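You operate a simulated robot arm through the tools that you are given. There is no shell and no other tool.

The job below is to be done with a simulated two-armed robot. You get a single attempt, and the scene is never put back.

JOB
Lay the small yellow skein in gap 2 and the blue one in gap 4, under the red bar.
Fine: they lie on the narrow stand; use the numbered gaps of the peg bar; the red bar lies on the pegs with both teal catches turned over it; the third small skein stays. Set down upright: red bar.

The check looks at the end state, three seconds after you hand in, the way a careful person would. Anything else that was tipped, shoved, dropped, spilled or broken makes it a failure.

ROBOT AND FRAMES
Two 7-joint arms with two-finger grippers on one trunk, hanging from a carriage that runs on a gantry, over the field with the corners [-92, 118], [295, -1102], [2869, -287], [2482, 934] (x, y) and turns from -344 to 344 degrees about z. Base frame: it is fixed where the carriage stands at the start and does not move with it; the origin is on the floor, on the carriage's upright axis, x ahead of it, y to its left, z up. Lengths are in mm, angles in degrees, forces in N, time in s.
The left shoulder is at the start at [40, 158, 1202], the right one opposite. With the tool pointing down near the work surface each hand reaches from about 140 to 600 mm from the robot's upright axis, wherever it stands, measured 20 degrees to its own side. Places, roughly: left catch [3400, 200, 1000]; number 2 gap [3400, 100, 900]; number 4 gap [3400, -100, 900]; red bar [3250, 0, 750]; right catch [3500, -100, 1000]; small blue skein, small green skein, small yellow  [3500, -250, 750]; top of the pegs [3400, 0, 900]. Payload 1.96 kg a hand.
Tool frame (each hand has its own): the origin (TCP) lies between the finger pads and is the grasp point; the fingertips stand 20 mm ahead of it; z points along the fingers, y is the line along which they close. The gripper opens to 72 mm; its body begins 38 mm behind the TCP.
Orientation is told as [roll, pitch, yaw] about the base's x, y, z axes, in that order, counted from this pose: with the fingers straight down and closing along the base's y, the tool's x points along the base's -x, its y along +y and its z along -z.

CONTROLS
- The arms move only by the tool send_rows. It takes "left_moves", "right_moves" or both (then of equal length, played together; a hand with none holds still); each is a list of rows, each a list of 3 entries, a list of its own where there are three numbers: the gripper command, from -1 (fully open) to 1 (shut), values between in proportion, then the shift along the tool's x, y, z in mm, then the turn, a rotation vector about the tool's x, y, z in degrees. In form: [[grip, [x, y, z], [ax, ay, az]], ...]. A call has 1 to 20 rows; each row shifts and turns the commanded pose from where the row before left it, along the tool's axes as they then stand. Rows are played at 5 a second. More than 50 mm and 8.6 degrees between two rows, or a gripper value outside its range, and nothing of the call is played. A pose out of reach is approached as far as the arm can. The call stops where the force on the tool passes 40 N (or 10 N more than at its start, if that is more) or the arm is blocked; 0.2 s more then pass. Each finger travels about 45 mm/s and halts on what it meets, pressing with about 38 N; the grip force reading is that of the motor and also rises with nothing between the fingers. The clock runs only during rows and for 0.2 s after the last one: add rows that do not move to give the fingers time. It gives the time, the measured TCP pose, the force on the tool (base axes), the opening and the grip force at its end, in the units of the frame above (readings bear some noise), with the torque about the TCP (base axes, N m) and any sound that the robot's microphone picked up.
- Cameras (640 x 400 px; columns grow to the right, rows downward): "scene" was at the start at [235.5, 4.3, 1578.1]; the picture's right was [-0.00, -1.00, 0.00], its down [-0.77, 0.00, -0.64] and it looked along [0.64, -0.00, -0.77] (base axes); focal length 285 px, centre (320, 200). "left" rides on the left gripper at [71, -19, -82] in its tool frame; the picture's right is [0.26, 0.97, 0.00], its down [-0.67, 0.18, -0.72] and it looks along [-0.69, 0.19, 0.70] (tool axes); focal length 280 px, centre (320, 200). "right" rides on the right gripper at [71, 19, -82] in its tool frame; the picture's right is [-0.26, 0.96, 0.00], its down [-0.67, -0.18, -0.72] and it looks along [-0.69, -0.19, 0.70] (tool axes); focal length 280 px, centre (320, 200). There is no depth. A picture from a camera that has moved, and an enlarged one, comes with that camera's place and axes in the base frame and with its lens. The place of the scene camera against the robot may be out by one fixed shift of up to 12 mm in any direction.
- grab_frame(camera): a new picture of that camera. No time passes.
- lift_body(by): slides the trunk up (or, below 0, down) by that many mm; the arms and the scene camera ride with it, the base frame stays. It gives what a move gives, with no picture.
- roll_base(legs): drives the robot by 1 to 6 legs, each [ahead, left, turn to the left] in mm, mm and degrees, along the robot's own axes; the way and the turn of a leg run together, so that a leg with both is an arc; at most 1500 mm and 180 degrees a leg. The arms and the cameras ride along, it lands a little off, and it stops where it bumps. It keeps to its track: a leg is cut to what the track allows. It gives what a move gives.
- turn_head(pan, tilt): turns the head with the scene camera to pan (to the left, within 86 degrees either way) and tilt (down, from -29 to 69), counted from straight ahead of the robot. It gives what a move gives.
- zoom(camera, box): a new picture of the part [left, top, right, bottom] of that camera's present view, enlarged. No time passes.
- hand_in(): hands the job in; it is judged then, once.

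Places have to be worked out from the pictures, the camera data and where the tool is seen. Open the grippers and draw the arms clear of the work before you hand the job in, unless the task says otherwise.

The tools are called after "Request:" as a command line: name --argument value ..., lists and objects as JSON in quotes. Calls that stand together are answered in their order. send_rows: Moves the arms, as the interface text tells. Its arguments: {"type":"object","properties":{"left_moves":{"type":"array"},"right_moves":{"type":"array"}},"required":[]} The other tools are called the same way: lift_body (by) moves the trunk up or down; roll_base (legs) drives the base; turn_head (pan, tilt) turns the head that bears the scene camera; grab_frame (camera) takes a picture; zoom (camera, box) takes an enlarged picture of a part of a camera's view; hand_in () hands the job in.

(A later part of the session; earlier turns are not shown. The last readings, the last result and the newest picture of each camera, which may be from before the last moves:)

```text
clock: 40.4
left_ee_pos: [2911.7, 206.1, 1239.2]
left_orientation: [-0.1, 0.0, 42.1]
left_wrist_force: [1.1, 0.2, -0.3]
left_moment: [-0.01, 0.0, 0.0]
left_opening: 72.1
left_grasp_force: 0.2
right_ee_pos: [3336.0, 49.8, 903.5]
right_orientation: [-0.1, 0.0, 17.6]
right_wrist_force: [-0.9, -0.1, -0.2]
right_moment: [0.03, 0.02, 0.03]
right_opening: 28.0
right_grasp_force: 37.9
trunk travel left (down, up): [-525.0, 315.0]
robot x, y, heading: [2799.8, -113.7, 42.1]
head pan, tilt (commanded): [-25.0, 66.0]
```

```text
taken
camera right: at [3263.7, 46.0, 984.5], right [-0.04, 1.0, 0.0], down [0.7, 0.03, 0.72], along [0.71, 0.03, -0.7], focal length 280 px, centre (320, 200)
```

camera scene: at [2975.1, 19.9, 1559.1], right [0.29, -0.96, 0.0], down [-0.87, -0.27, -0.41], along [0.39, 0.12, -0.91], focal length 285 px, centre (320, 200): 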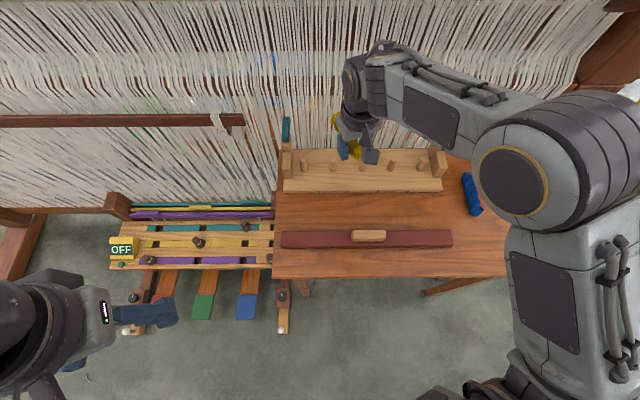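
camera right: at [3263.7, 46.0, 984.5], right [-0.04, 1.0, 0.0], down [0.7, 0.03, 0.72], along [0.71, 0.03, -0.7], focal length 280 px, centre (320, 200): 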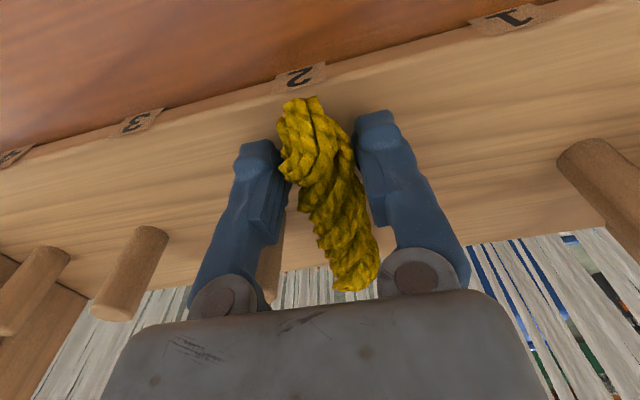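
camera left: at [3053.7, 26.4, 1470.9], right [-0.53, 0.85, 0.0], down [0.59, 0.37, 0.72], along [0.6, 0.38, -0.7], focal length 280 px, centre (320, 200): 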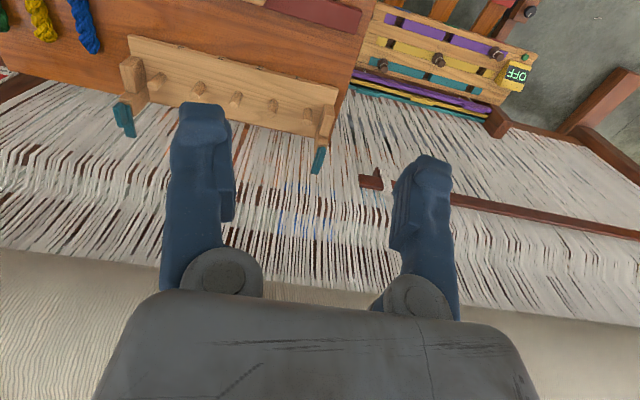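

No contact yet; I lower in small steps to set the skein on the base.

Request:
send_rows --right_moves '[[1, [0, 0, 4], [0, 0, 0]], [1, [0, 0, 2], [0, 0, 0]], [1, [0, 0, 0], [0, 0, 0]]]'

Request:
grab_frame --camera "right"

```text
clock: 41.2
left_ee_pos: [2912.4, 205.7, 1240.2]
left_orientation: [0.0, 0.0, 42.0]
left_wrist_force: [-0.3, 1.0, -0.2]
left_moment: [-0.01, 0.03, 0.03]
left_opening: 72.0
left_grasp_force: 0.1
right_ee_pos: [3337.0, 51.5, 899.5]
right_orientation: [0.1, -0.1, 17.6]
right_wrist_force: [-4.2, -5.3, 18.4]
right_moment: [-0.19, 0.31, 0.01]
right_opening: 28.2
right_grasp_force: 37.6
trunk travel left (down, up): [-525.0, 315.0]
robot x, y, heading: [2800.7, -108.2, 42.0]
head pan, tilt (commanded): [-25.0, 66.0]
stopped in row 3 (right hand): the force on the tool passed its limit at 42 N (the readings are from after the stop); the commanded pose is now the measured one
```

```text
taken
camera right: at [3263.8, 46.1, 981.0], right [-0.04, 1.0, 0.0], down [0.7, 0.03, 0.72], along [0.72, 0.03, -0.7], focal length 280 px, centre (320, 200)
```

right: 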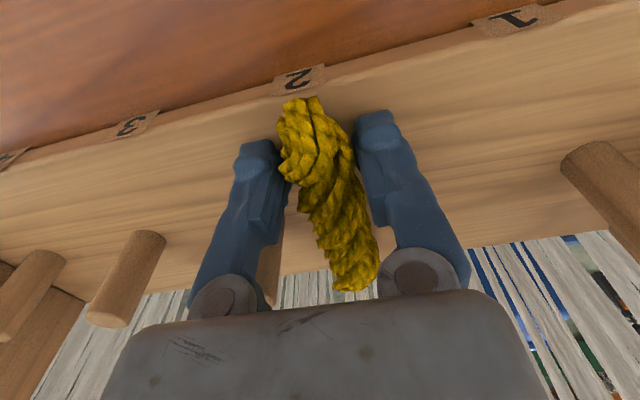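

The skein is resting on the base (contact at z≈899). I open the fingers modestly to release it.

Request:
send_rows --right_moves '[[0.1, [0, 0, -1], [0, 0, 0]], [-0.2, [0, 0, 0], [0, 0, 0]], [-0.35, [0, 0, 0], [0, 0, 0]], [-0.35, [0, 0, 0], [0, 0, 0]]]'

Request:
grab_frame --camera "right"

```text
clock: 42.2
left_ee_pos: [2911.1, 206.5, 1240.6]
left_orientation: [0.0, 0.0, 42.0]
left_wrist_force: [0.0, -0.2, 0.6]
left_moment: [0.0, 0.0, 0.03]
left_opening: 72.0
left_grasp_force: 0.1
right_ee_pos: [3336.0, 49.8, 899.2]
right_orientation: [0.2, 0.0, 17.5]
right_wrist_force: [-0.2, 0.6, -0.8]
right_moment: [0.02, 0.03, 0.01]
right_opening: 48.6
right_grasp_force: 0.0
trunk travel left (down, up): [-525.0, 315.0]
robot x, y, heading: [2801.8, -107.9, 42.0]
head pan, tilt (commanded): [-25.0, 66.0]
```

```text
taken
camera right: at [3263.5, 46.3, 981.2], right [-0.04, 1.0, 0.0], down [0.7, 0.03, 0.72], along [0.72, 0.03, -0.7], focal length 280 px, centre (320, 200)
```

right: 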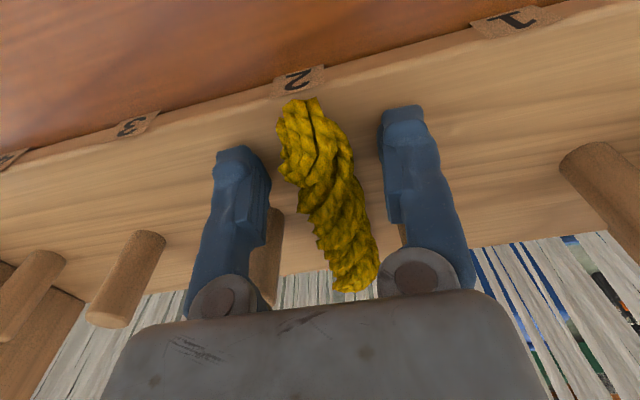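

Released, the skein lies in gap 2. I retract straight up to z≈1075 and check it.

Request:
send_rows --right_moves '[[-0.35, [0, 0, -10], [0, 0, 0]], [-0.35, [0, 0, -20], [0, 0, 0]], [-0.35, [0, 0, -35], [0, 0, 0]], [-0.35, [0, 0, -40], [0, 0, 0]], [-0.35, [0, 0, -40], [0, 0, 0]], [-0.35, [0, 0, -30], [0, 0, 0]]]'

Request:
grab_frame --camera "right"

Request:
grab_frame --camera "scene"

```text
clock: 43.6
left_ee_pos: [2912.5, 205.4, 1239.7]
left_orientation: [0.0, 0.0, 42.0]
left_wrist_force: [-0.6, -0.8, -0.6]
left_moment: [-0.02, 0.0, 0.01]
left_opening: 71.8
left_grasp_force: 0.1
right_ee_pos: [3335.3, 48.8, 1075.0]
right_orientation: [0.0, -0.1, 17.6]
right_wrist_force: [0.7, -0.1, 0.7]
right_moment: [0.01, -0.03, 0.0]
right_opening: 48.7
right_grasp_force: 0.1
trunk travel left (down, up): [-525.0, 315.0]
robot x, y, heading: [2798.6, -108.4, 42.0]
head pan, tilt (commanded): [-25.0, 66.0]
```

```text
taken
camera right: at [3261.1, 44.8, 1156.7], right [-0.04, 1.0, 0.0], down [0.7, 0.03, 0.72], along [0.72, 0.03, -0.7], focal length 280 px, centre (320, 200)
```

right: 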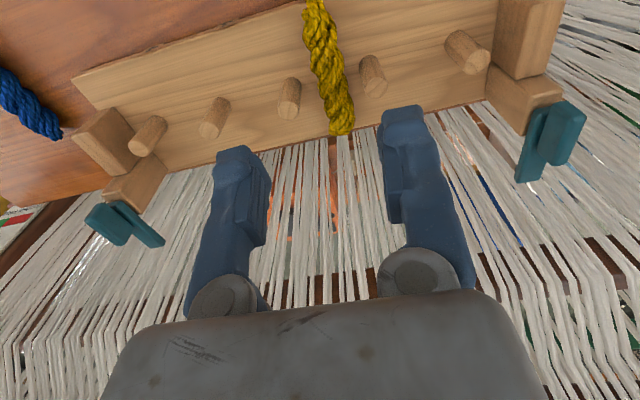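

```text
taken
camera scene: at [2975.0, 19.7, 1559.1], right [0.29, -0.96, 0.0], down [-0.87, -0.27, -0.41], along [0.39, 0.12, -0.91], focal length 285 px, centre (320, 200)
```

scene: 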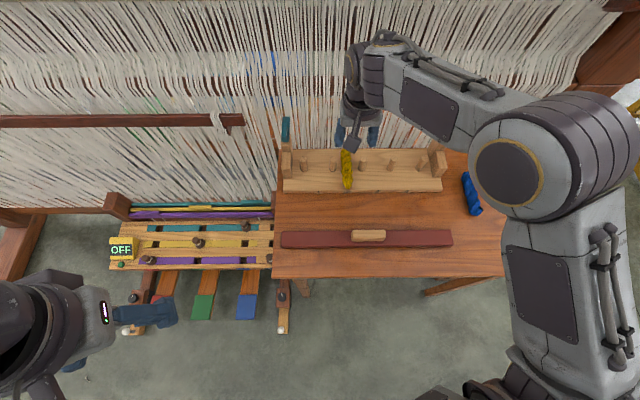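

Yellow lies in gap 2 between pegs 2 and 3. The blue skein (centre near (3400, -265), along ~18°) is within reach from here, so I move the right hand over its near half at z≈1000 clear of the catch.

Request:
send_rows --right_moves '[[-0.33, [8.2, -40, 0], [0, 0, 0]], [-0.33, [8.2, -40, 0], [0, 0, 0]], [-0.33, [8.2, -40, 0], [0, 0, 0]], [-0.33, [8.2, -40, 0], [0, 0, 0]], [-0.33, [8.2, -40, 0], [0, 0, 0]], [-0.33, [8.2, -40, 0], [0, 0, 0]], [-0.33, [8.2, -40, 0], [0, 0, 0]], [-0.33, [8.2, -40, 0], [0, 0, 0]], [-0.33, [0, 0, 35], [0, 0, 0]], [-0.33, [0, 0, 35], [0, 0, 0]], [-0.33, [0, 0, 0], [0, 0, 0]]]'

Request:
grab_frame --camera "right"

Request:
grab_frame --camera "scene"

```text
clock: 46.0
left_ee_pos: [2913.0, 206.7, 1240.0]
left_orientation: [0.0, -0.1, 41.9]
left_wrist_force: [0.0, 0.1, 0.1]
left_moment: [0.0, 0.05, 0.0]
left_opening: 72.2
left_grasp_force: 0.1
right_ee_pos: [3369.0, -275.1, 1001.8]
right_orientation: [0.1, -0.2, 17.6]
right_wrist_force: [0.3, 0.3, -0.5]
right_moment: [-0.01, -0.02, 0.02]
right_opening: 48.0
right_grasp_force: 0.0
trunk travel left (down, up): [-525.0, 315.0]
robot x, y, heading: [2801.6, -109.0, 42.1]
head pan, tilt (commanded): [-25.0, 66.0]
```

```text
taken
camera right: at [3295.8, -278.8, 1083.8], right [-0.04, 1.0, 0.0], down [0.7, 0.03, 0.72], along [0.72, 0.03, -0.7], focal length 280 px, centre (320, 200)
```

right: 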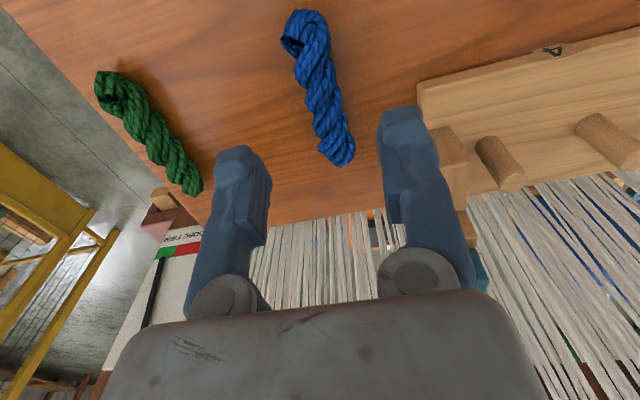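

```text
taken
camera scene: at [2974.9, 19.7, 1559.1], right [0.29, -0.96, 0.0], down [-0.87, -0.27, -0.41], along [0.39, 0.12, -0.91], focal length 285 px, centre (320, 200)
```

scene: 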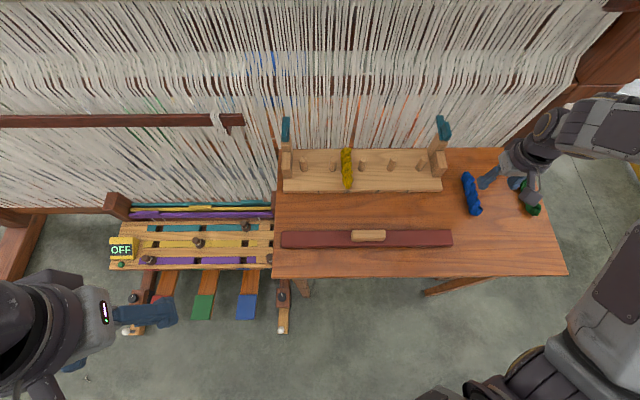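

The blue skein needs about 4 mm to the right and 5 mm back; I correct and descend to z≈915.

Request:
send_rows --right_moves '[[-0.33, [4, -4.2, 20], [0, 0, -0.6]], [-0.33, [0, 0, 25], [0, 0, 0]], [-0.33, [0, 0, 25], [0, 0, 0]], [-0.33, [0, 0, 17], [0, 0, 0]], [-0.33, [0, 0, 0], [0, 0, 0]]]'

Request:
grab_frame --camera "right"

```text
clock: 47.2
left_ee_pos: [2912.6, 206.5, 1239.7]
left_orientation: [0.0, 0.1, 41.9]
left_wrist_force: [0.1, -0.2, -0.2]
left_moment: [-0.05, 0.0, -0.02]
left_opening: 72.0
left_grasp_force: 0.1
right_ee_pos: [3368.3, -277.7, 915.4]
right_orientation: [0.1, -0.1, 18.3]
right_wrist_force: [-0.3, -0.9, 0.3]
right_moment: [0.0, 0.04, -0.01]
right_opening: 48.1
right_grasp_force: 0.0
trunk travel left (down, up): [-525.0, 315.0]
robot x, y, heading: [2798.4, -109.5, 42.0]
head pan, tilt (commanded): [-25.0, 66.0]
```

```text
taken
camera right: at [3294.8, -283.1, 997.5], right [-0.05, 1.0, 0.0], down [0.7, 0.04, 0.72], along [0.72, 0.04, -0.7], focal length 280 px, centre (320, 200)
```

right: 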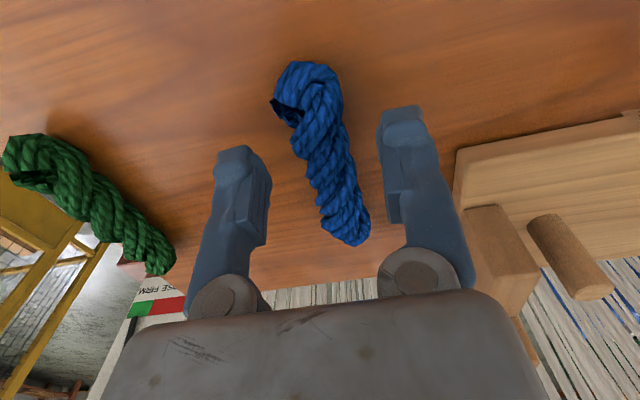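

Blue is centred between the fingers with clear space on either side. I go down to z≈882 and close.

Request:
send_rows --right_moves '[[-0.33, [0, 0, 15], [0, 0, 0]], [-0.33, [0, 0, 12], [0, 0, 0]], [-0.33, [0, 0, 6], [0, 0, 0]], [-0.33, [0, 0, 0], [0, 0, 0]], [1, [0, 0, 0], [0, 0, 0]], [1, [0, 0, 0], [0, 0, 0]], [1, [0, 0, 0], [0, 0, 0]], [1, [0, 0, 0], [0, 0, 0]]]'

Request:
grab_frame --camera "right"

```text
clock: 49.0
left_ee_pos: [2911.9, 206.1, 1240.0]
left_orientation: [0.0, 0.0, 42.0]
left_wrist_force: [0.7, 0.3, 1.0]
left_moment: [0.03, 0.0, 0.03]
left_opening: 72.1
left_grasp_force: 0.0
right_ee_pos: [3368.3, -277.1, 883.3]
right_orientation: [0.0, -0.1, 18.3]
right_wrist_force: [0.5, -0.6, -0.3]
right_moment: [-0.02, 0.02, 0.01]
right_opening: 28.2
right_grasp_force: 38.4
trunk travel left (down, up): [-525.0, 315.0]
robot x, y, heading: [2800.0, -108.9, 42.0]
head pan, tilt (commanded): [-25.0, 66.0]
```

```text
taken
camera right: at [3295.2, -282.3, 965.6], right [-0.05, 1.0, 0.0], down [0.7, 0.04, 0.72], along [0.72, 0.04, -0.7], focal length 280 px, centre (320, 200)
```

right: 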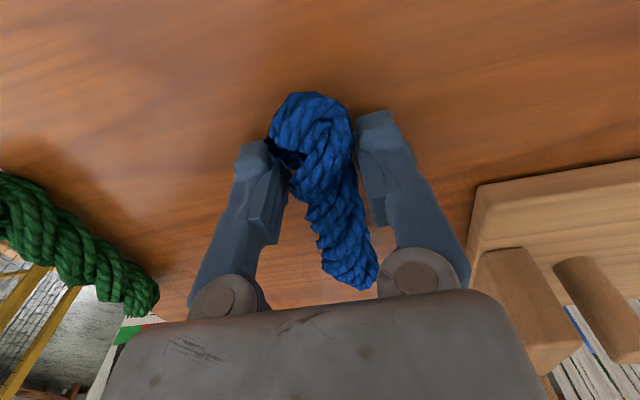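

Blue is gripped at 28 mm. I lift to z≈1070 and carry it over gap 4.

Request:
send_rows --right_moves '[[1, [0, 0, -15], [0, 0, 0]], [1, [0, 0, -30], [0, 0, 0]], [1, [0, 0, -36], [0, 0, 0]], [1, [0, 0, -36], [0, 0, 0]], [1, [0, 0, -36], [0, 0, 0]], [1, [0, 0, -36], [0, 0, 0]], [1, [-14.3, 32.4, 0], [0, 0, 0]], [1, [-14.3, 32.4, 0], [0, 0, 0]], [1, [-14.3, 32.4, 0], [0, 0, 0]], [1, [-14.3, 32.4, 0], [0, 0, 0]], [1, [-14.3, 32.4, 0], [0, 0, 0]], [1, [0, 0, 0], [0, 0, 1]], [1, [0, 0, 0], [0, 0, 0]]]'

Request:
grab_frame --camera "right"

Request:
grab_frame --camera "scene"

```text
clock: 51.8
left_ee_pos: [2912.0, 205.5, 1239.2]
left_orientation: [0.0, 0.0, 42.0]
left_wrist_force: [0.2, 0.9, 0.1]
left_moment: [-0.01, -0.01, 0.01]
left_opening: 72.0
left_grasp_force: 0.0
right_ee_pos: [3387.0, -105.5, 1074.2]
right_orientation: [0.1, -0.1, 17.1]
right_wrist_force: [-0.4, 0.1, 0.3]
right_moment: [-0.03, 0.02, 0.01]
right_opening: 28.1
right_grasp_force: 38.1
trunk travel left (down, up): [-525.0, 315.0]
robot x, y, heading: [2801.5, -109.3, 42.3]
head pan, tilt (commanded): [-25.0, 66.0]
```

```text
taken
camera right: at [3314.5, -108.2, 1156.1], right [-0.04, 1.0, 0.0], down [0.7, 0.02, 0.72], along [0.72, 0.03, -0.7], focal length 280 px, centre (320, 200)
```

right: 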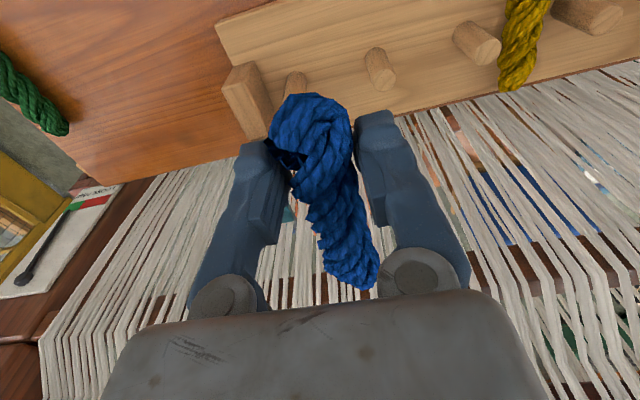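

```text
taken
camera scene: at [2974.9, 19.7, 1559.1], right [0.29, -0.96, 0.0], down [-0.87, -0.27, -0.41], along [0.39, 0.12, -0.91], focal length 285 px, centre (320, 200)
```

scene: 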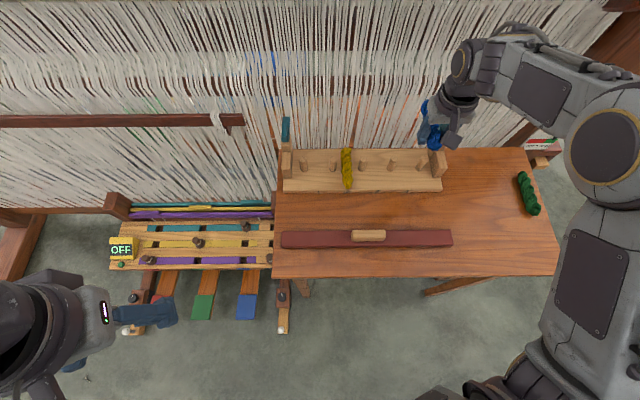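

Gap 4's centre computes to about (3421, -90); I need 5 mm to the left. I shift and descend to z≈965.

Request:
send_rows --right_moves '[[1, [0, 5.4, 20], [0, 0, 0]], [1, [0, 0, 30], [0, 0, 0]], [1, [0, 0, 30], [0, 0, 0]], [1, [0, 0, 28], [0, 0, 0]], [1, [0, 0, 0], [0, 0, 0]]]'

Request:
grab_frame --camera "right"

Request:
zoom --camera "scene" --box '[328, 90, 488, 190]'

```text
clock: 53.0
left_ee_pos: [2911.0, 206.1, 1240.7]
left_orientation: [0.0, 0.0, 42.0]
left_wrist_force: [-0.3, 0.1, -0.9]
left_moment: [0.01, 0.0, -0.01]
left_opening: 71.8
left_grasp_force: 0.0
right_ee_pos: [3384.5, -99.2, 965.5]
right_orientation: [0.1, -0.1, 17.2]
right_wrist_force: [0.5, 0.1, -0.5]
right_moment: [0.02, 0.0, 0.02]
right_opening: 28.3
right_grasp_force: 38.3
trunk travel left (down, up): [-525.0, 315.0]
robot x, y, heading: [2799.7, -108.8, 42.4]
head pan, tilt (commanded): [-25.0, 66.0]
```

```text
taken
camera right: at [3311.2, -102.5, 1047.2], right [-0.04, 1.0, 0.0], down [0.7, 0.02, 0.72], along [0.72, 0.03, -0.7], focal length 280 px, centre (320, 200)
```

right: 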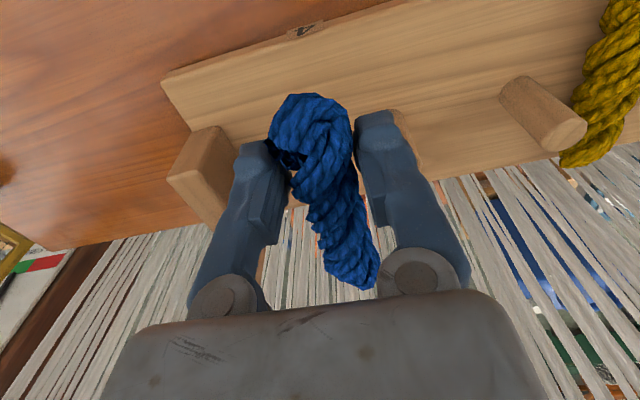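

```text
4.00 times, centred on (408, 140) of scene
camera zoom: at [2974.9, 19.7, 1559.1], right [0.29, -0.96, 0.0], down [-0.87, -0.27, -0.41], along [0.39, 0.12, -0.91], focal length 1139 px, centre (-32, 440)
```

zoom: 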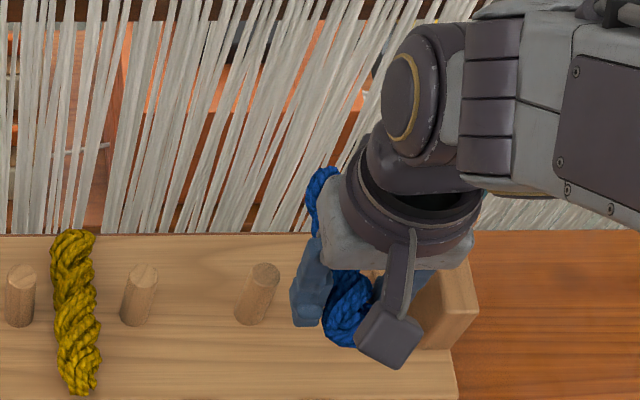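

Centred within about 1 mm of gap 4. I lower into the gap.

Request:
send_rows --right_moves '[[1, [0, -1, 20], [0, 0, 0]], [1, [0, 0, 20], [0, 0, 0]], [1, [0, 0, 15], [0, 0, 0]], [1, [0, 0, 8], [0, 0, 0]], [1, [0, 0, 0], [0, 0, 0]]]'

Request:
grab_frame --camera "right"

```text
clock: 54.2
left_ee_pos: [2912.9, 205.7, 1240.1]
left_orientation: [0.0, 0.0, 42.0]
left_wrist_force: [0.8, -0.1, -0.2]
left_moment: [0.01, 0.02, 0.0]
left_opening: 71.9
left_grasp_force: 0.0
right_ee_pos: [3384.7, -99.8, 902.6]
right_orientation: [0.2, -0.1, 17.2]
right_wrist_force: [-0.6, -0.9, -0.5]
right_moment: [0.01, -0.02, 0.02]
right_opening: 28.3
right_grasp_force: 37.8
trunk travel left (down, up): [-525.0, 315.0]
robot x, y, heading: [2797.3, -111.4, 42.0]
head pan, tilt (commanded): [-25.0, 66.0]
```

```text
taken
camera right: at [3311.5, -103.0, 983.9], right [-0.04, 1.0, 0.0], down [0.7, 0.02, 0.72], along [0.72, 0.03, -0.7], focal length 280 px, centre (320, 200)
```

right: 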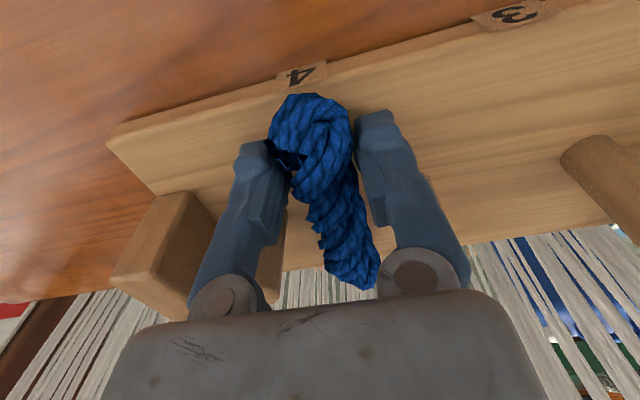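

Clear of peg 5 and the front block. I lower the last few millimetres gently.

Request:
send_rows --right_moves '[[1, [0, 0, 2], [0, 0, 0]], [1, [0, 0, 1], [0, 0, 0]], [1, [0, 0, 0], [0, 0, 0]]]'

```text
clock: 55.0
left_ee_pos: [2912.6, 207.2, 1241.0]
left_orientation: [0.0, 0.0, 42.0]
left_wrist_force: [-0.7, -0.5, 0.1]
left_moment: [0.01, 0.0, 0.05]
left_opening: 71.9
left_grasp_force: 0.1
right_ee_pos: [3385.0, -100.2, 900.8]
right_orientation: [0.1, -0.2, 17.3]
right_wrist_force: [-11.9, -1.6, 37.7]
right_moment: [-0.01, 0.11, 0.01]
right_opening: 27.7
right_grasp_force: 37.8
trunk travel left (down, up): [-525.0, 315.0]
robot x, y, heading: [2799.3, -107.7, 42.0]
head pan, tilt (commanded): [-25.0, 66.0]
```

Contact made. I ease up 1 mm and open to release the blue skein, then lift away.

Request:
send_rows --right_moves '[[1, [0, 0, -1], [0, 0, 0]], [0.1, [0, 0, 0], [0, 0, 0]], [-0.2, [0, 0, 0], [0, 0, 0]], [-0.33, [0, 0, 0], [0, 0, 0]], [-0.33, [0, 0, 0], [0, 0, 0]]]'

Request:
grab_frame --camera "right"

```text
clock: 56.2
left_ee_pos: [2910.8, 205.6, 1239.6]
left_orientation: [0.1, -0.1, 42.0]
left_wrist_force: [0.6, -0.1, -0.3]
left_moment: [0.01, -0.03, 0.0]
left_opening: 72.1
left_grasp_force: 0.1
right_ee_pos: [3384.0, -99.6, 901.4]
right_orientation: [0.0, 0.0, 17.2]
right_wrist_force: [1.1, -0.6, 0.7]
right_moment: [0.03, -0.01, -0.02]
right_opening: 47.8
right_grasp_force: 0.0
trunk travel left (down, up): [-525.0, 315.0]
robot x, y, heading: [2801.4, -109.2, 41.8]
head pan, tilt (commanded): [-25.0, 66.0]
```

```text
taken
camera right: at [3311.1, -103.4, 982.2], right [-0.04, 1.0, 0.0], down [0.7, 0.02, 0.72], along [0.72, 0.03, -0.7], focal length 280 px, centre (320, 200)
```

right: 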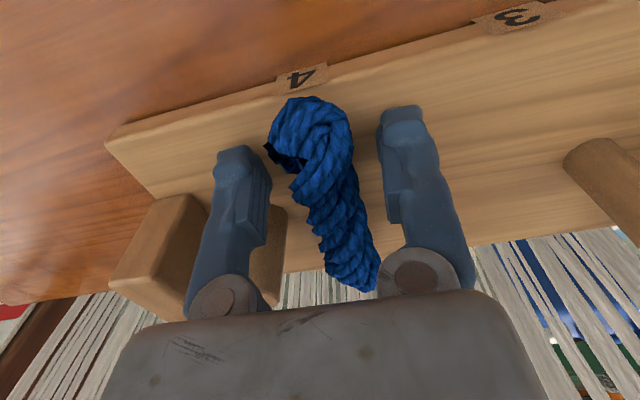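

Blue is released in gap 4. I raise the hand to z≈1080 and back it off toward the robot, then inspect.

Request:
send_rows --right_moves '[[-0.33, [0, 0, -10], [0, 0, 0]], [-0.33, [0, 0, -20], [0, 0, 0]], [-0.33, [0, 0, -35], [0, 0, 0]], [-0.33, [0, 0, -40], [0, 0, 0]], [-0.33, [0, 0, -40], [0, 0, 0]], [-0.33, [0, 0, -35], [0, 0, 0]], [-0.33, [40, 0, 0], [0, 0, 0]], [-0.33, [40, 0, 0], [0, 0, 0]], [-0.33, [40, 0, 0], [0, 0, 0]]]'

Request:
grab_frame --camera "right"

Request:
zoom --camera "scene" --box '[264, 100, 472, 260]'

```text
clock: 58.2
left_ee_pos: [2912.0, 206.2, 1240.5]
left_orientation: [0.0, 0.0, 42.0]
left_wrist_force: [0.7, 0.2, -0.3]
left_moment: [0.04, -0.02, -0.02]
left_opening: 71.9
left_grasp_force: 0.1
right_ee_pos: [3270.2, -134.8, 1077.2]
right_orientation: [0.0, -0.1, 17.3]
right_wrist_force: [-0.5, -0.7, 0.5]
right_moment: [0.03, 0.01, -0.05]
right_opening: 47.7
right_grasp_force: 0.2
trunk travel left (down, up): [-525.0, 315.0]
robot x, y, heading: [2798.5, -108.7, 42.0]
head pan, tilt (commanded): [-25.0, 66.0]
```

```text
taken
camera right: at [3197.3, -138.2, 1159.1], right [-0.04, 1.0, 0.0], down [0.7, 0.02, 0.72], along [0.72, 0.03, -0.7], focal length 280 px, centre (320, 200)
```

right: 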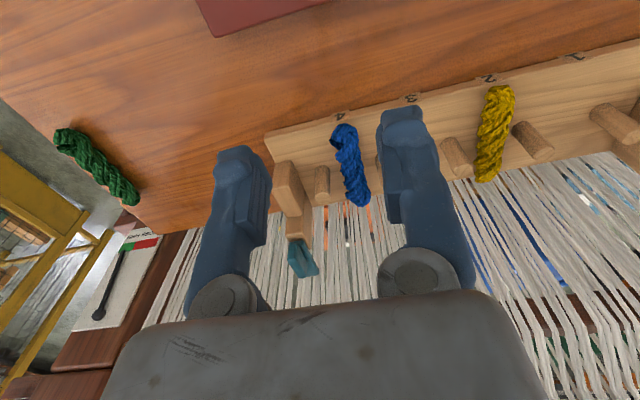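

```text
2.50 times, centred on (368, 180) of scene
camera zoom: at [2974.8, 19.7, 1559.1], right [0.29, -0.96, 0.0], down [-0.87, -0.27, -0.41], along [0.39, 0.12, -0.91], focal length 712 px, centre (200, 250)
```

zoom: 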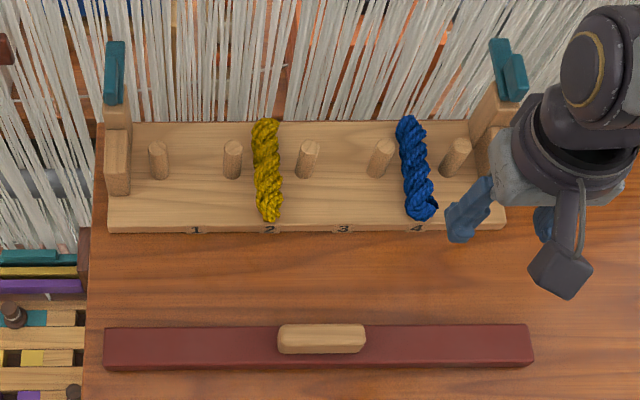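

Both skeins lie well in gaps 2 and 4. Next the red bar: its wooden grip centre is near (3200, -31). I bring the right hand over it and yaw 90° so the fingers close across the grip.

Request:
send_rows --right_moves '[[-0.33, [12, 40, 0], [0, 0, 0]], [-0.33, [12, 40, 0], [0, 0, 0]], [-0.33, [12, 40, 0], [0, 0, 0]], [-0.33, [0, 0, 0], [0, 0, -7.5]], [-0.33, [0, 0, 0], [0, 0, -7.5]], [-0.33, [0, 0, 0], [0, 0, -7.5]], [-0.33, [0, 0, 0], [0, 0, -7.5]], [-0.33, [0, 0, 0], [0, 0, -7.5]], [-0.33, [0, 0, 0], [0, 0, -7.5]], [-0.33, [0, 0, 0], [0, 0, -7.5]], [-0.33, [0, 0, 0], [0, 0, -7.5]], [-0.33, [0, 0, 0], [0, 0, -7.5]], [-0.33, [0, 0, 0], [0, 0, -7.5]], [-0.33, [0, 0, 0], [0, 0, -7.5]], [-0.33, [0, 0, 0], [0, 0, -7.2]], [-0.33, [0, 0, 0], [0, 0, 0]]]'

Request:
grab_frame --camera "right"

Request:
grab_frame --camera "scene"

```text
clock: 61.6
left_ee_pos: [2912.3, 206.7, 1239.2]
left_orientation: [-0.1, 0.0, 42.0]
left_wrist_force: [0.0, -0.2, 0.2]
left_moment: [-0.01, 0.0, -0.01]
left_opening: 72.1
left_grasp_force: 0.0
right_ee_pos: [3198.9, -31.5, 1080.4]
right_orientation: [-0.1, -0.1, 107.0]
right_wrist_force: [0.9, -0.3, 0.2]
right_moment: [0.02, -0.03, 0.03]
right_opening: 47.8
right_grasp_force: 0.0
trunk travel left (down, up): [-525.0, 315.0]
robot x, y, heading: [2801.5, -108.3, 42.2]
head pan, tilt (commanded): [-25.0, 66.0]
```

```text
taken
camera right: at [3201.5, -105.6, 1162.4], right [-1.0, -0.03, 0.0], down [-0.02, 0.7, 0.72], along [-0.02, 0.72, -0.7], focal length 280 px, centre (320, 200)
```

right: 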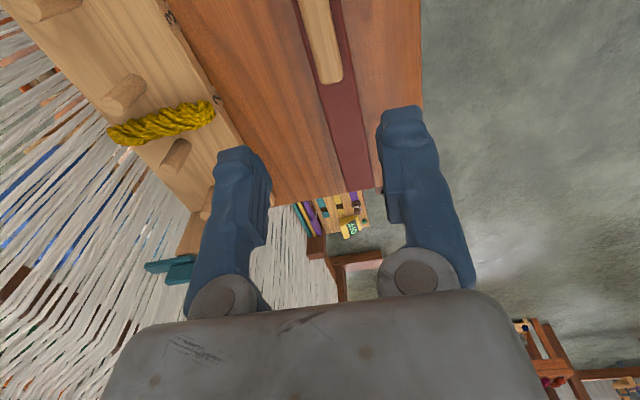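

```text
taken
camera scene: at [2974.9, 19.7, 1559.1], right [0.29, -0.96, 0.0], down [-0.87, -0.27, -0.41], along [0.39, 0.12, -0.91], focal length 285 px, centre (320, 200)
```

scene: 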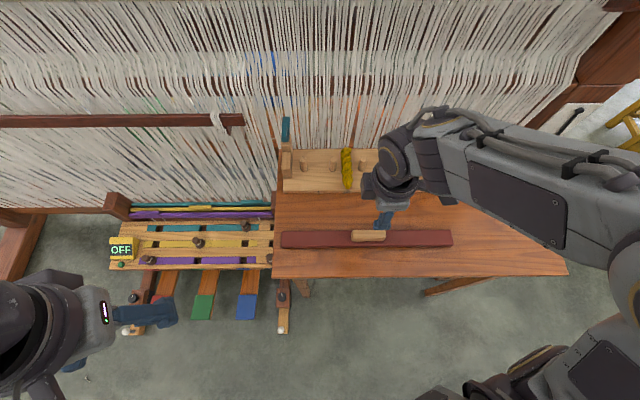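

I zoom the right view on the bar and grip to place them precisely.

Request:
zoom --camera "right" --box '[240, 0, 448, 200]'

Request:
zoom --camera "scene" --box '[264, 210, 472, 290]'

```text
2.00 times, centred on (344, 100) of right
camera zoom: at [3201.5, -105.6, 1162.4], right [-1.0, -0.03, 0.0], down [-0.02, 0.7, 0.72], along [-0.02, 0.72, -0.7], focal length 561 px, centre (272, 400)
```

zoom: 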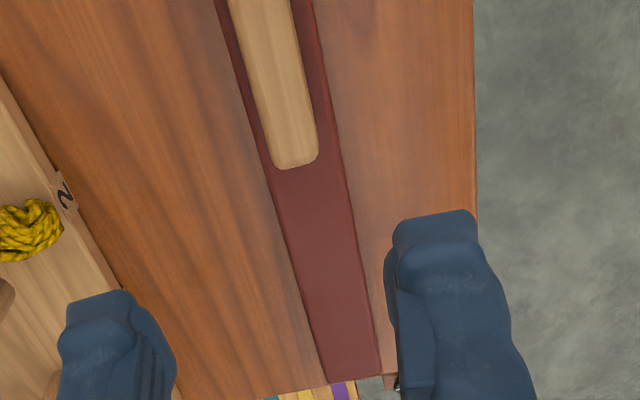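

```text
3.08 times, centred on (368, 250) of scene
camera zoom: at [2974.9, 19.7, 1559.1], right [0.29, -0.96, 0.0], down [-0.87, -0.27, -0.41], along [0.39, 0.12, -0.91], focal length 876 px, centre (172, 46)
```

zoom: 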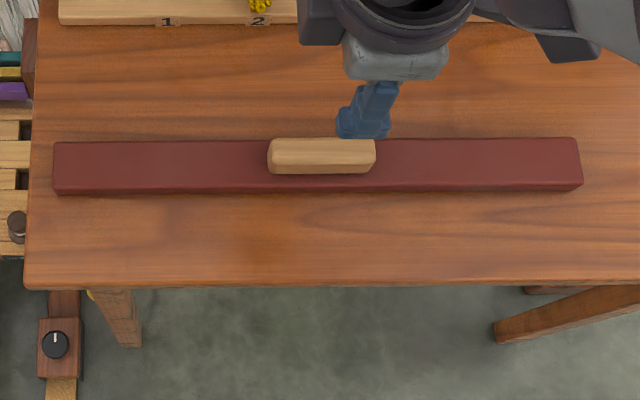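

The grip is ~84×22×32 mm, centred near (3199.5, -40), axis at 17°. I shift 8 mm to the right along the bar and descend to z≈950.

Request:
send_rows --right_moves '[[-0.33, [7.8, 1.8, 30], [0, 0, 0]], [-0.33, [0, 0, 35], [0, 0, 0]], [-0.33, [0, 0, 35], [0, 0, 0]], [-0.33, [0, 0, 30], [0, 0, 0]], [-0.33, [0, 0, 0], [0, 0, 0]]]'

Request:
grab_frame --camera "right"

Request:
zoom --camera "scene" --box '[304, 190, 432, 270]'

```text
clock: 62.8
left_ee_pos: [2912.1, 206.4, 1239.9]
left_orientation: [0.0, 0.0, 42.0]
left_wrist_force: [0.2, 0.4, 1.2]
left_moment: [0.02, -0.03, -0.03]
left_opening: 72.1
left_grasp_force: 0.1
right_ee_pos: [3198.0, -39.8, 946.6]
right_orientation: [-0.1, 0.0, 106.9]
right_wrist_force: [-0.8, 0.6, -0.1]
right_moment: [0.02, 0.01, -0.02]
right_opening: 47.9
right_grasp_force: 0.1
trunk travel left (down, up): [-525.0, 315.0]
robot x, y, heading: [2801.0, -108.9, 41.9]
head pan, tilt (commanded): [-25.0, 66.0]
```

```text
taken
camera right: at [3200.8, -114.5, 1029.1], right [-1.0, -0.03, 0.0], down [-0.02, 0.7, 0.72], along [-0.02, 0.72, -0.7], focal length 280 px, centre (320, 200)
```

right: 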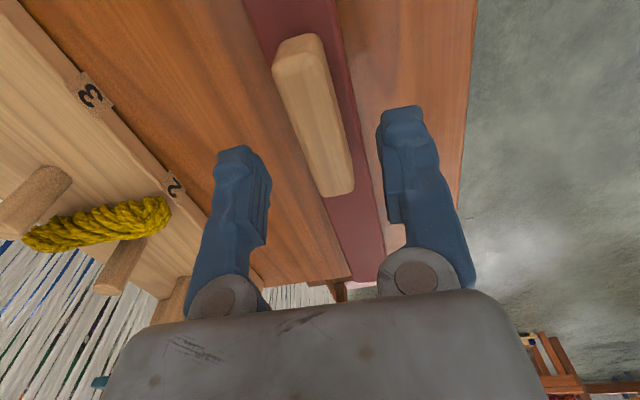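

```text
5.00 times, centred on (368, 230) of scene
camera zoom: at [2974.9, 19.7, 1559.1], right [0.29, -0.96, 0.0], down [-0.87, -0.27, -0.41], along [0.39, 0.12, -0.91], focal length 1424 px, centre (80, 50)
```

zoom: 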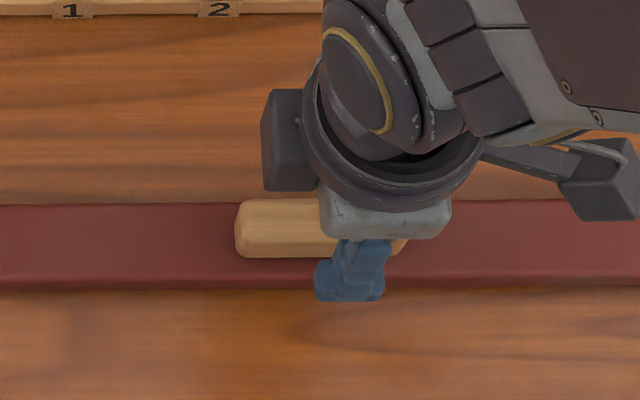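

The grip is centred between the fingers. I descend to z≈908, keeping fingertips just above the bar's top face.

Request:
send_rows --right_moves '[[-0.33, [0, 0.8, 18], [0, 0, 0]], [-0.33, [0, 0, 12], [0, 0, 0]], [-0.33, [0, 0, 7], [0, 0, 0]], [-0.33, [0, 0, 0], [0, 0, 0]]]'

Request:
grab_frame --camera "right"

Request:
zoom --camera "scene" --box '[304, 190, 432, 270]'

```text
clock: 63.8
left_ee_pos: [2911.9, 206.1, 1241.0]
left_orientation: [-0.1, 0.0, 42.0]
left_wrist_force: [0.2, 0.2, -0.5]
left_moment: [-0.02, 0.02, 0.01]
left_opening: 72.3
left_grasp_force: 0.2
right_ee_pos: [3200.5, -40.6, 913.5]
right_orientation: [-0.1, -0.1, 106.9]
right_wrist_force: [0.0, 0.7, -0.5]
right_moment: [-0.01, 0.02, 0.03]
right_opening: 47.9
right_grasp_force: 0.1
trunk travel left (down, up): [-525.0, 315.0]
robot x, y, heading: [2800.9, -107.6, 42.1]
head pan, tilt (commanded): [-25.0, 66.0]
```

```text
taken
camera right: at [3201.3, -113.0, 994.6], right [-1.0, -0.03, 0.0], down [-0.02, 0.7, 0.72], along [-0.02, 0.72, -0.7], focal length 280 px, centre (320, 200)
```

right: 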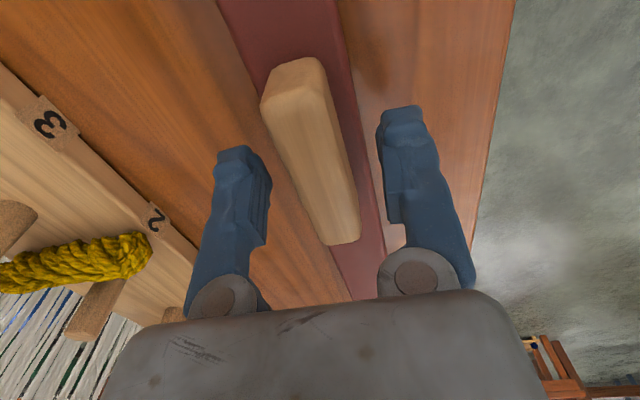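

```text
5.00 times, centred on (368, 230) of scene
camera zoom: at [2974.9, 19.7, 1559.1], right [0.29, -0.96, 0.0], down [-0.87, -0.27, -0.41], along [0.39, 0.12, -0.91], focal length 1424 px, centre (80, 50)
```

zoom: 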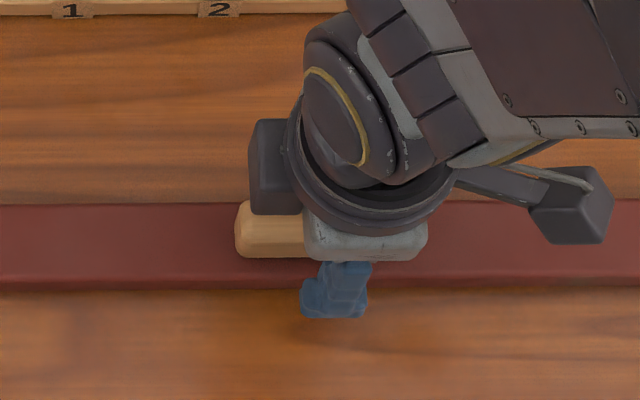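

The fingertips are about level with z 893, overlapping the grip by 20–25 mm, and still above the bar. I close here.

Request:
send_rows --right_moves '[[0.2, [0, 0, 0], [0, 0, 0]], [0.5, [0, 0, 0], [0, 0, 0]], [1, [0, 0, 0], [0, 0, 0]], [1, [0, 0, 0], [0, 0, 0]], [1, [0, 0, 0], [0, 0, 0]]]'

Request:
grab_frame --camera "right"

Request:
zoom --camera "scene" --box '[264, 190, 472, 290]'

```text
clock: 65.0
left_ee_pos: [2912.7, 205.4, 1239.6]
left_orientation: [0.0, 0.0, 41.9]
left_wrist_force: [-0.4, 0.1, -0.2]
left_moment: [-0.03, -0.01, 0.03]
left_opening: 72.0
left_grasp_force: 0.1
right_ee_pos: [3198.9, -38.8, 913.5]
right_orientation: [-0.2, -0.1, 106.9]
right_wrist_force: [0.1, -0.4, 0.1]
right_moment: [0.04, 0.02, 0.01]
right_opening: 20.9
right_grasp_force: 38.3
trunk travel left (down, up): [-525.0, 315.0]
robot x, y, heading: [2799.8, -112.5, 42.1]
head pan, tilt (commanded): [-25.0, 66.0]
```

```text
taken
camera right: at [3201.1, -113.1, 994.7], right [-1.0, -0.03, 0.0], down [-0.02, 0.7, 0.72], along [-0.02, 0.72, -0.7], focal length 280 px, centre (320, 200)
```

right: 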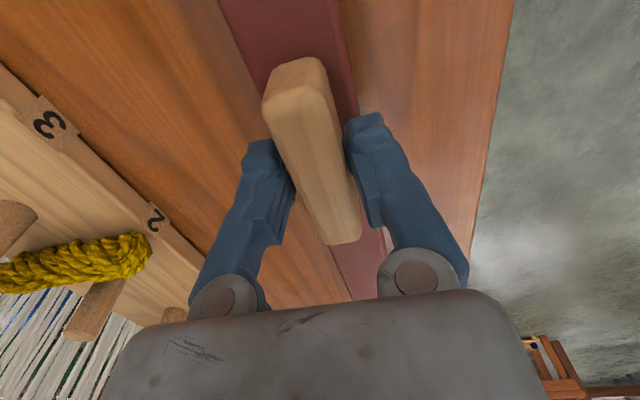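

```text
3.08 times, centred on (368, 240) of scene
camera zoom: at [2974.9, 19.7, 1559.1], right [0.29, -0.96, 0.0], down [-0.87, -0.27, -0.41], along [0.39, 0.12, -0.91], focal length 876 px, centre (172, 77)
```

zoom: 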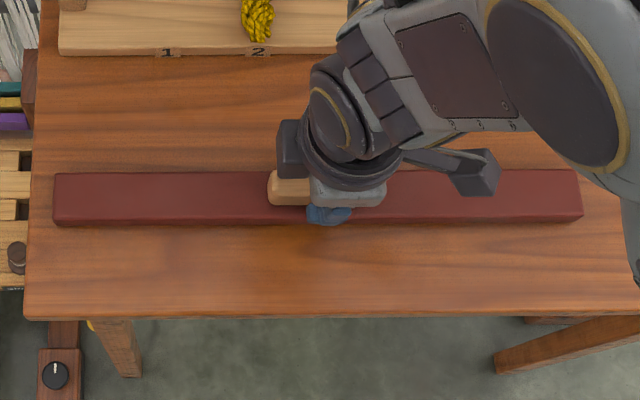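

The grip is held at 21 mm and the bar has not shifted. Before moving, I zoom in on both posts to fix the block and catch positions.

Request:
zoom --camera "scene" --box '[268, 105, 332, 205]'

Request:
zoom --camera "scene" --box '[400, 105, 464, 205]'

Request:
zoom --camera "scene" --box '[264, 100, 464, 225]'

```text
4.00 times, centred on (300, 155) of scene
camera zoom: at [2974.9, 19.7, 1559.1], right [0.29, -0.96, 0.0], down [-0.87, -0.27, -0.41], along [0.39, 0.12, -0.91], focal length 1139 px, centre (400, 380)
```

zoom: 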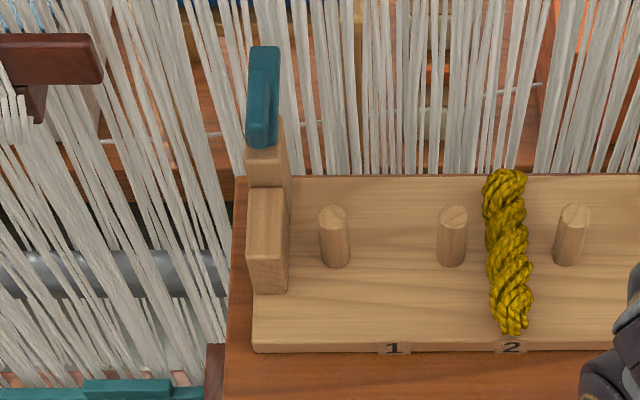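

```text
4.00 times, centred on (432, 155) of scene
camera zoom: at [2974.9, 19.7, 1559.1], right [0.29, -0.96, 0.0], down [-0.87, -0.27, -0.41], along [0.39, 0.12, -0.91], focal length 1139 px, centre (-128, 380)
```

zoom: 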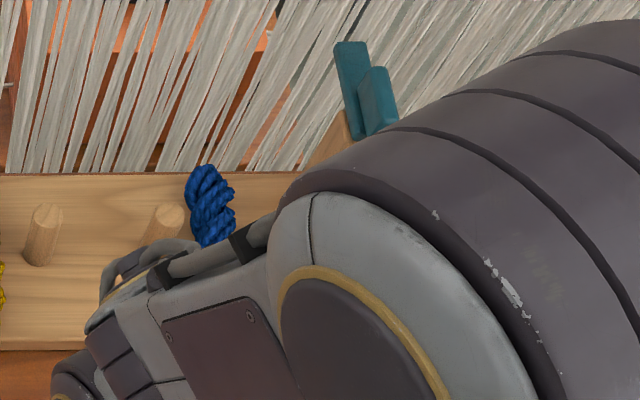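

```text
3.20 times, centred on (364, 162) of scene
camera zoom: at [2974.9, 19.7, 1559.1], right [0.29, -0.96, 0.0], down [-0.87, -0.27, -0.41], along [0.39, 0.12, -0.91], focal length 911 px, centre (179, 320)
```

zoom: 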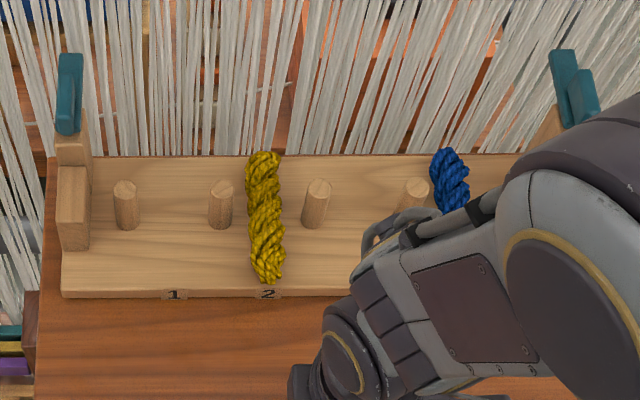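

The front block tops and pegs are at z≈926, with the bar's seat from the rear-block face forward about 54 mm; I'll seat the bar centre ~4 mm in front of the peg line. I lift the bar gently first and check it hangs level.

Request:
send_rows --right_moves '[[1, [0, 0, -8], [0, 0, 0]], [1, [0, 0, -12], [0, 0, 0]], [1, [0, 0, 0], [0, 0, 0]]]'

Request:
grab_frame --camera "right"

Request:
zoom --camera "scene" --box '[264, 190, 472, 290]'

```text
clock: 65.8
left_ee_pos: [2912.5, 207.4, 1239.7]
left_orientation: [0.0, 0.1, 42.0]
left_wrist_force: [-0.4, 0.3, -0.6]
left_moment: [0.0, -0.02, -0.01]
left_opening: 72.0
left_grasp_force: 0.0
right_ee_pos: [3199.8, -38.7, 933.9]
right_orientation: [-0.1, -0.1, 106.9]
right_wrist_force: [-0.5, -0.2, -2.6]
right_moment: [0.0, -0.01, -0.01]
right_opening: 21.0
right_grasp_force: 38.0
trunk travel left (down, up): [-525.0, 315.0]
robot x, y, heading: [2802.5, -109.1, 42.1]
head pan, tilt (commanded): [-25.0, 66.0]
```

```text
taken
camera right: at [3202.3, -113.1, 1015.5], right [-1.0, -0.03, 0.0], down [-0.02, 0.7, 0.72], along [-0.02, 0.72, -0.7], focal length 280 px, centre (320, 200)
```

right: 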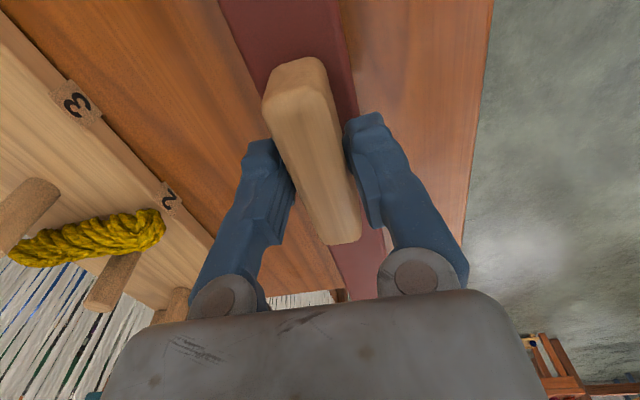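

```text
3.08 times, centred on (368, 240) of scene
camera zoom: at [2974.9, 19.7, 1559.1], right [0.29, -0.96, 0.0], down [-0.87, -0.27, -0.41], along [0.39, 0.12, -0.91], focal length 876 px, centre (172, 77)
```

zoom: 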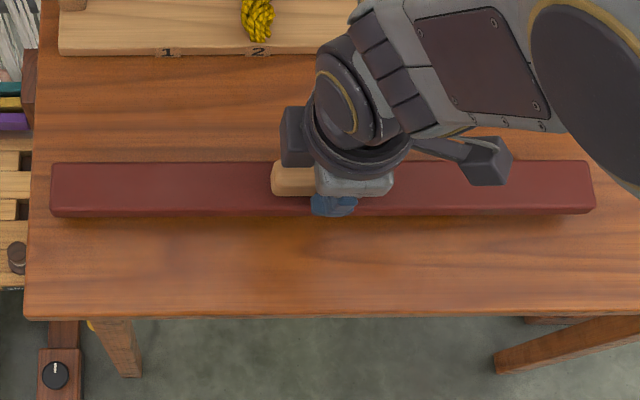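

The bar is lifted level (about 0.26 kg). I raise it ~85 mm more and move it 150 mm toward the pegs.

Request:
send_rows --right_moves '[[1, [0, 0, -30], [0, 0, 0]], [1, [0, 0, -30], [0, 0, 0]], [1, [0, 0, -25], [0, 0, 0]], [1, [0, -30, 0], [0, 0, 0]], [1, [0, -30, 0], [0, 0, 0]], [1, [0, -30, 0], [0, 0, 0]], [1, [0, -30, 0], [0, 0, 0]], [1, [0, -30, 0], [0, 0, 0]], [1, [0, 0, 0], [0, 0, 0]]]'

Request:
grab_frame --camera "right"

Request:
grab_frame --camera "scene"

```text
clock: 67.8
left_ee_pos: [2910.6, 206.0, 1240.0]
left_orientation: [0.0, 0.0, 42.0]
left_wrist_force: [-0.1, 0.3, 0.6]
left_moment: [0.01, -0.01, 0.0]
left_opening: 72.3
left_grasp_force: 0.0
right_ee_pos: [3345.5, 4.1, 1018.1]
right_orientation: [-0.1, -0.2, 106.9]
right_wrist_force: [-0.2, 0.0, -2.8]
right_moment: [0.02, -0.04, 0.01]
right_opening: 21.0
right_grasp_force: 37.8
trunk travel left (down, up): [-525.0, 315.0]
robot x, y, heading: [2798.8, -106.8, 42.3]
head pan, tilt (commanded): [-25.0, 66.0]
```

```text
taken
camera right: at [3346.5, -69.7, 1100.6], right [-1.0, -0.03, 0.0], down [-0.02, 0.7, 0.72], along [-0.02, 0.72, -0.7], focal length 280 px, centre (320, 200)
```

right: 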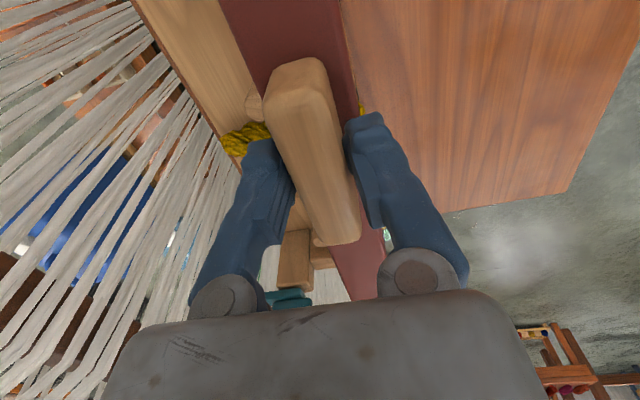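

```text
taken
camera scene: at [2974.8, 19.7, 1559.1], right [0.29, -0.96, 0.0], down [-0.87, -0.27, -0.41], along [0.39, 0.12, -0.91], focal length 285 px, centre (320, 200)
```

scene: 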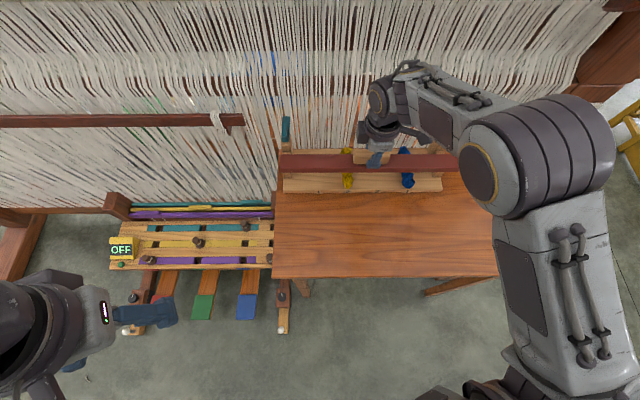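

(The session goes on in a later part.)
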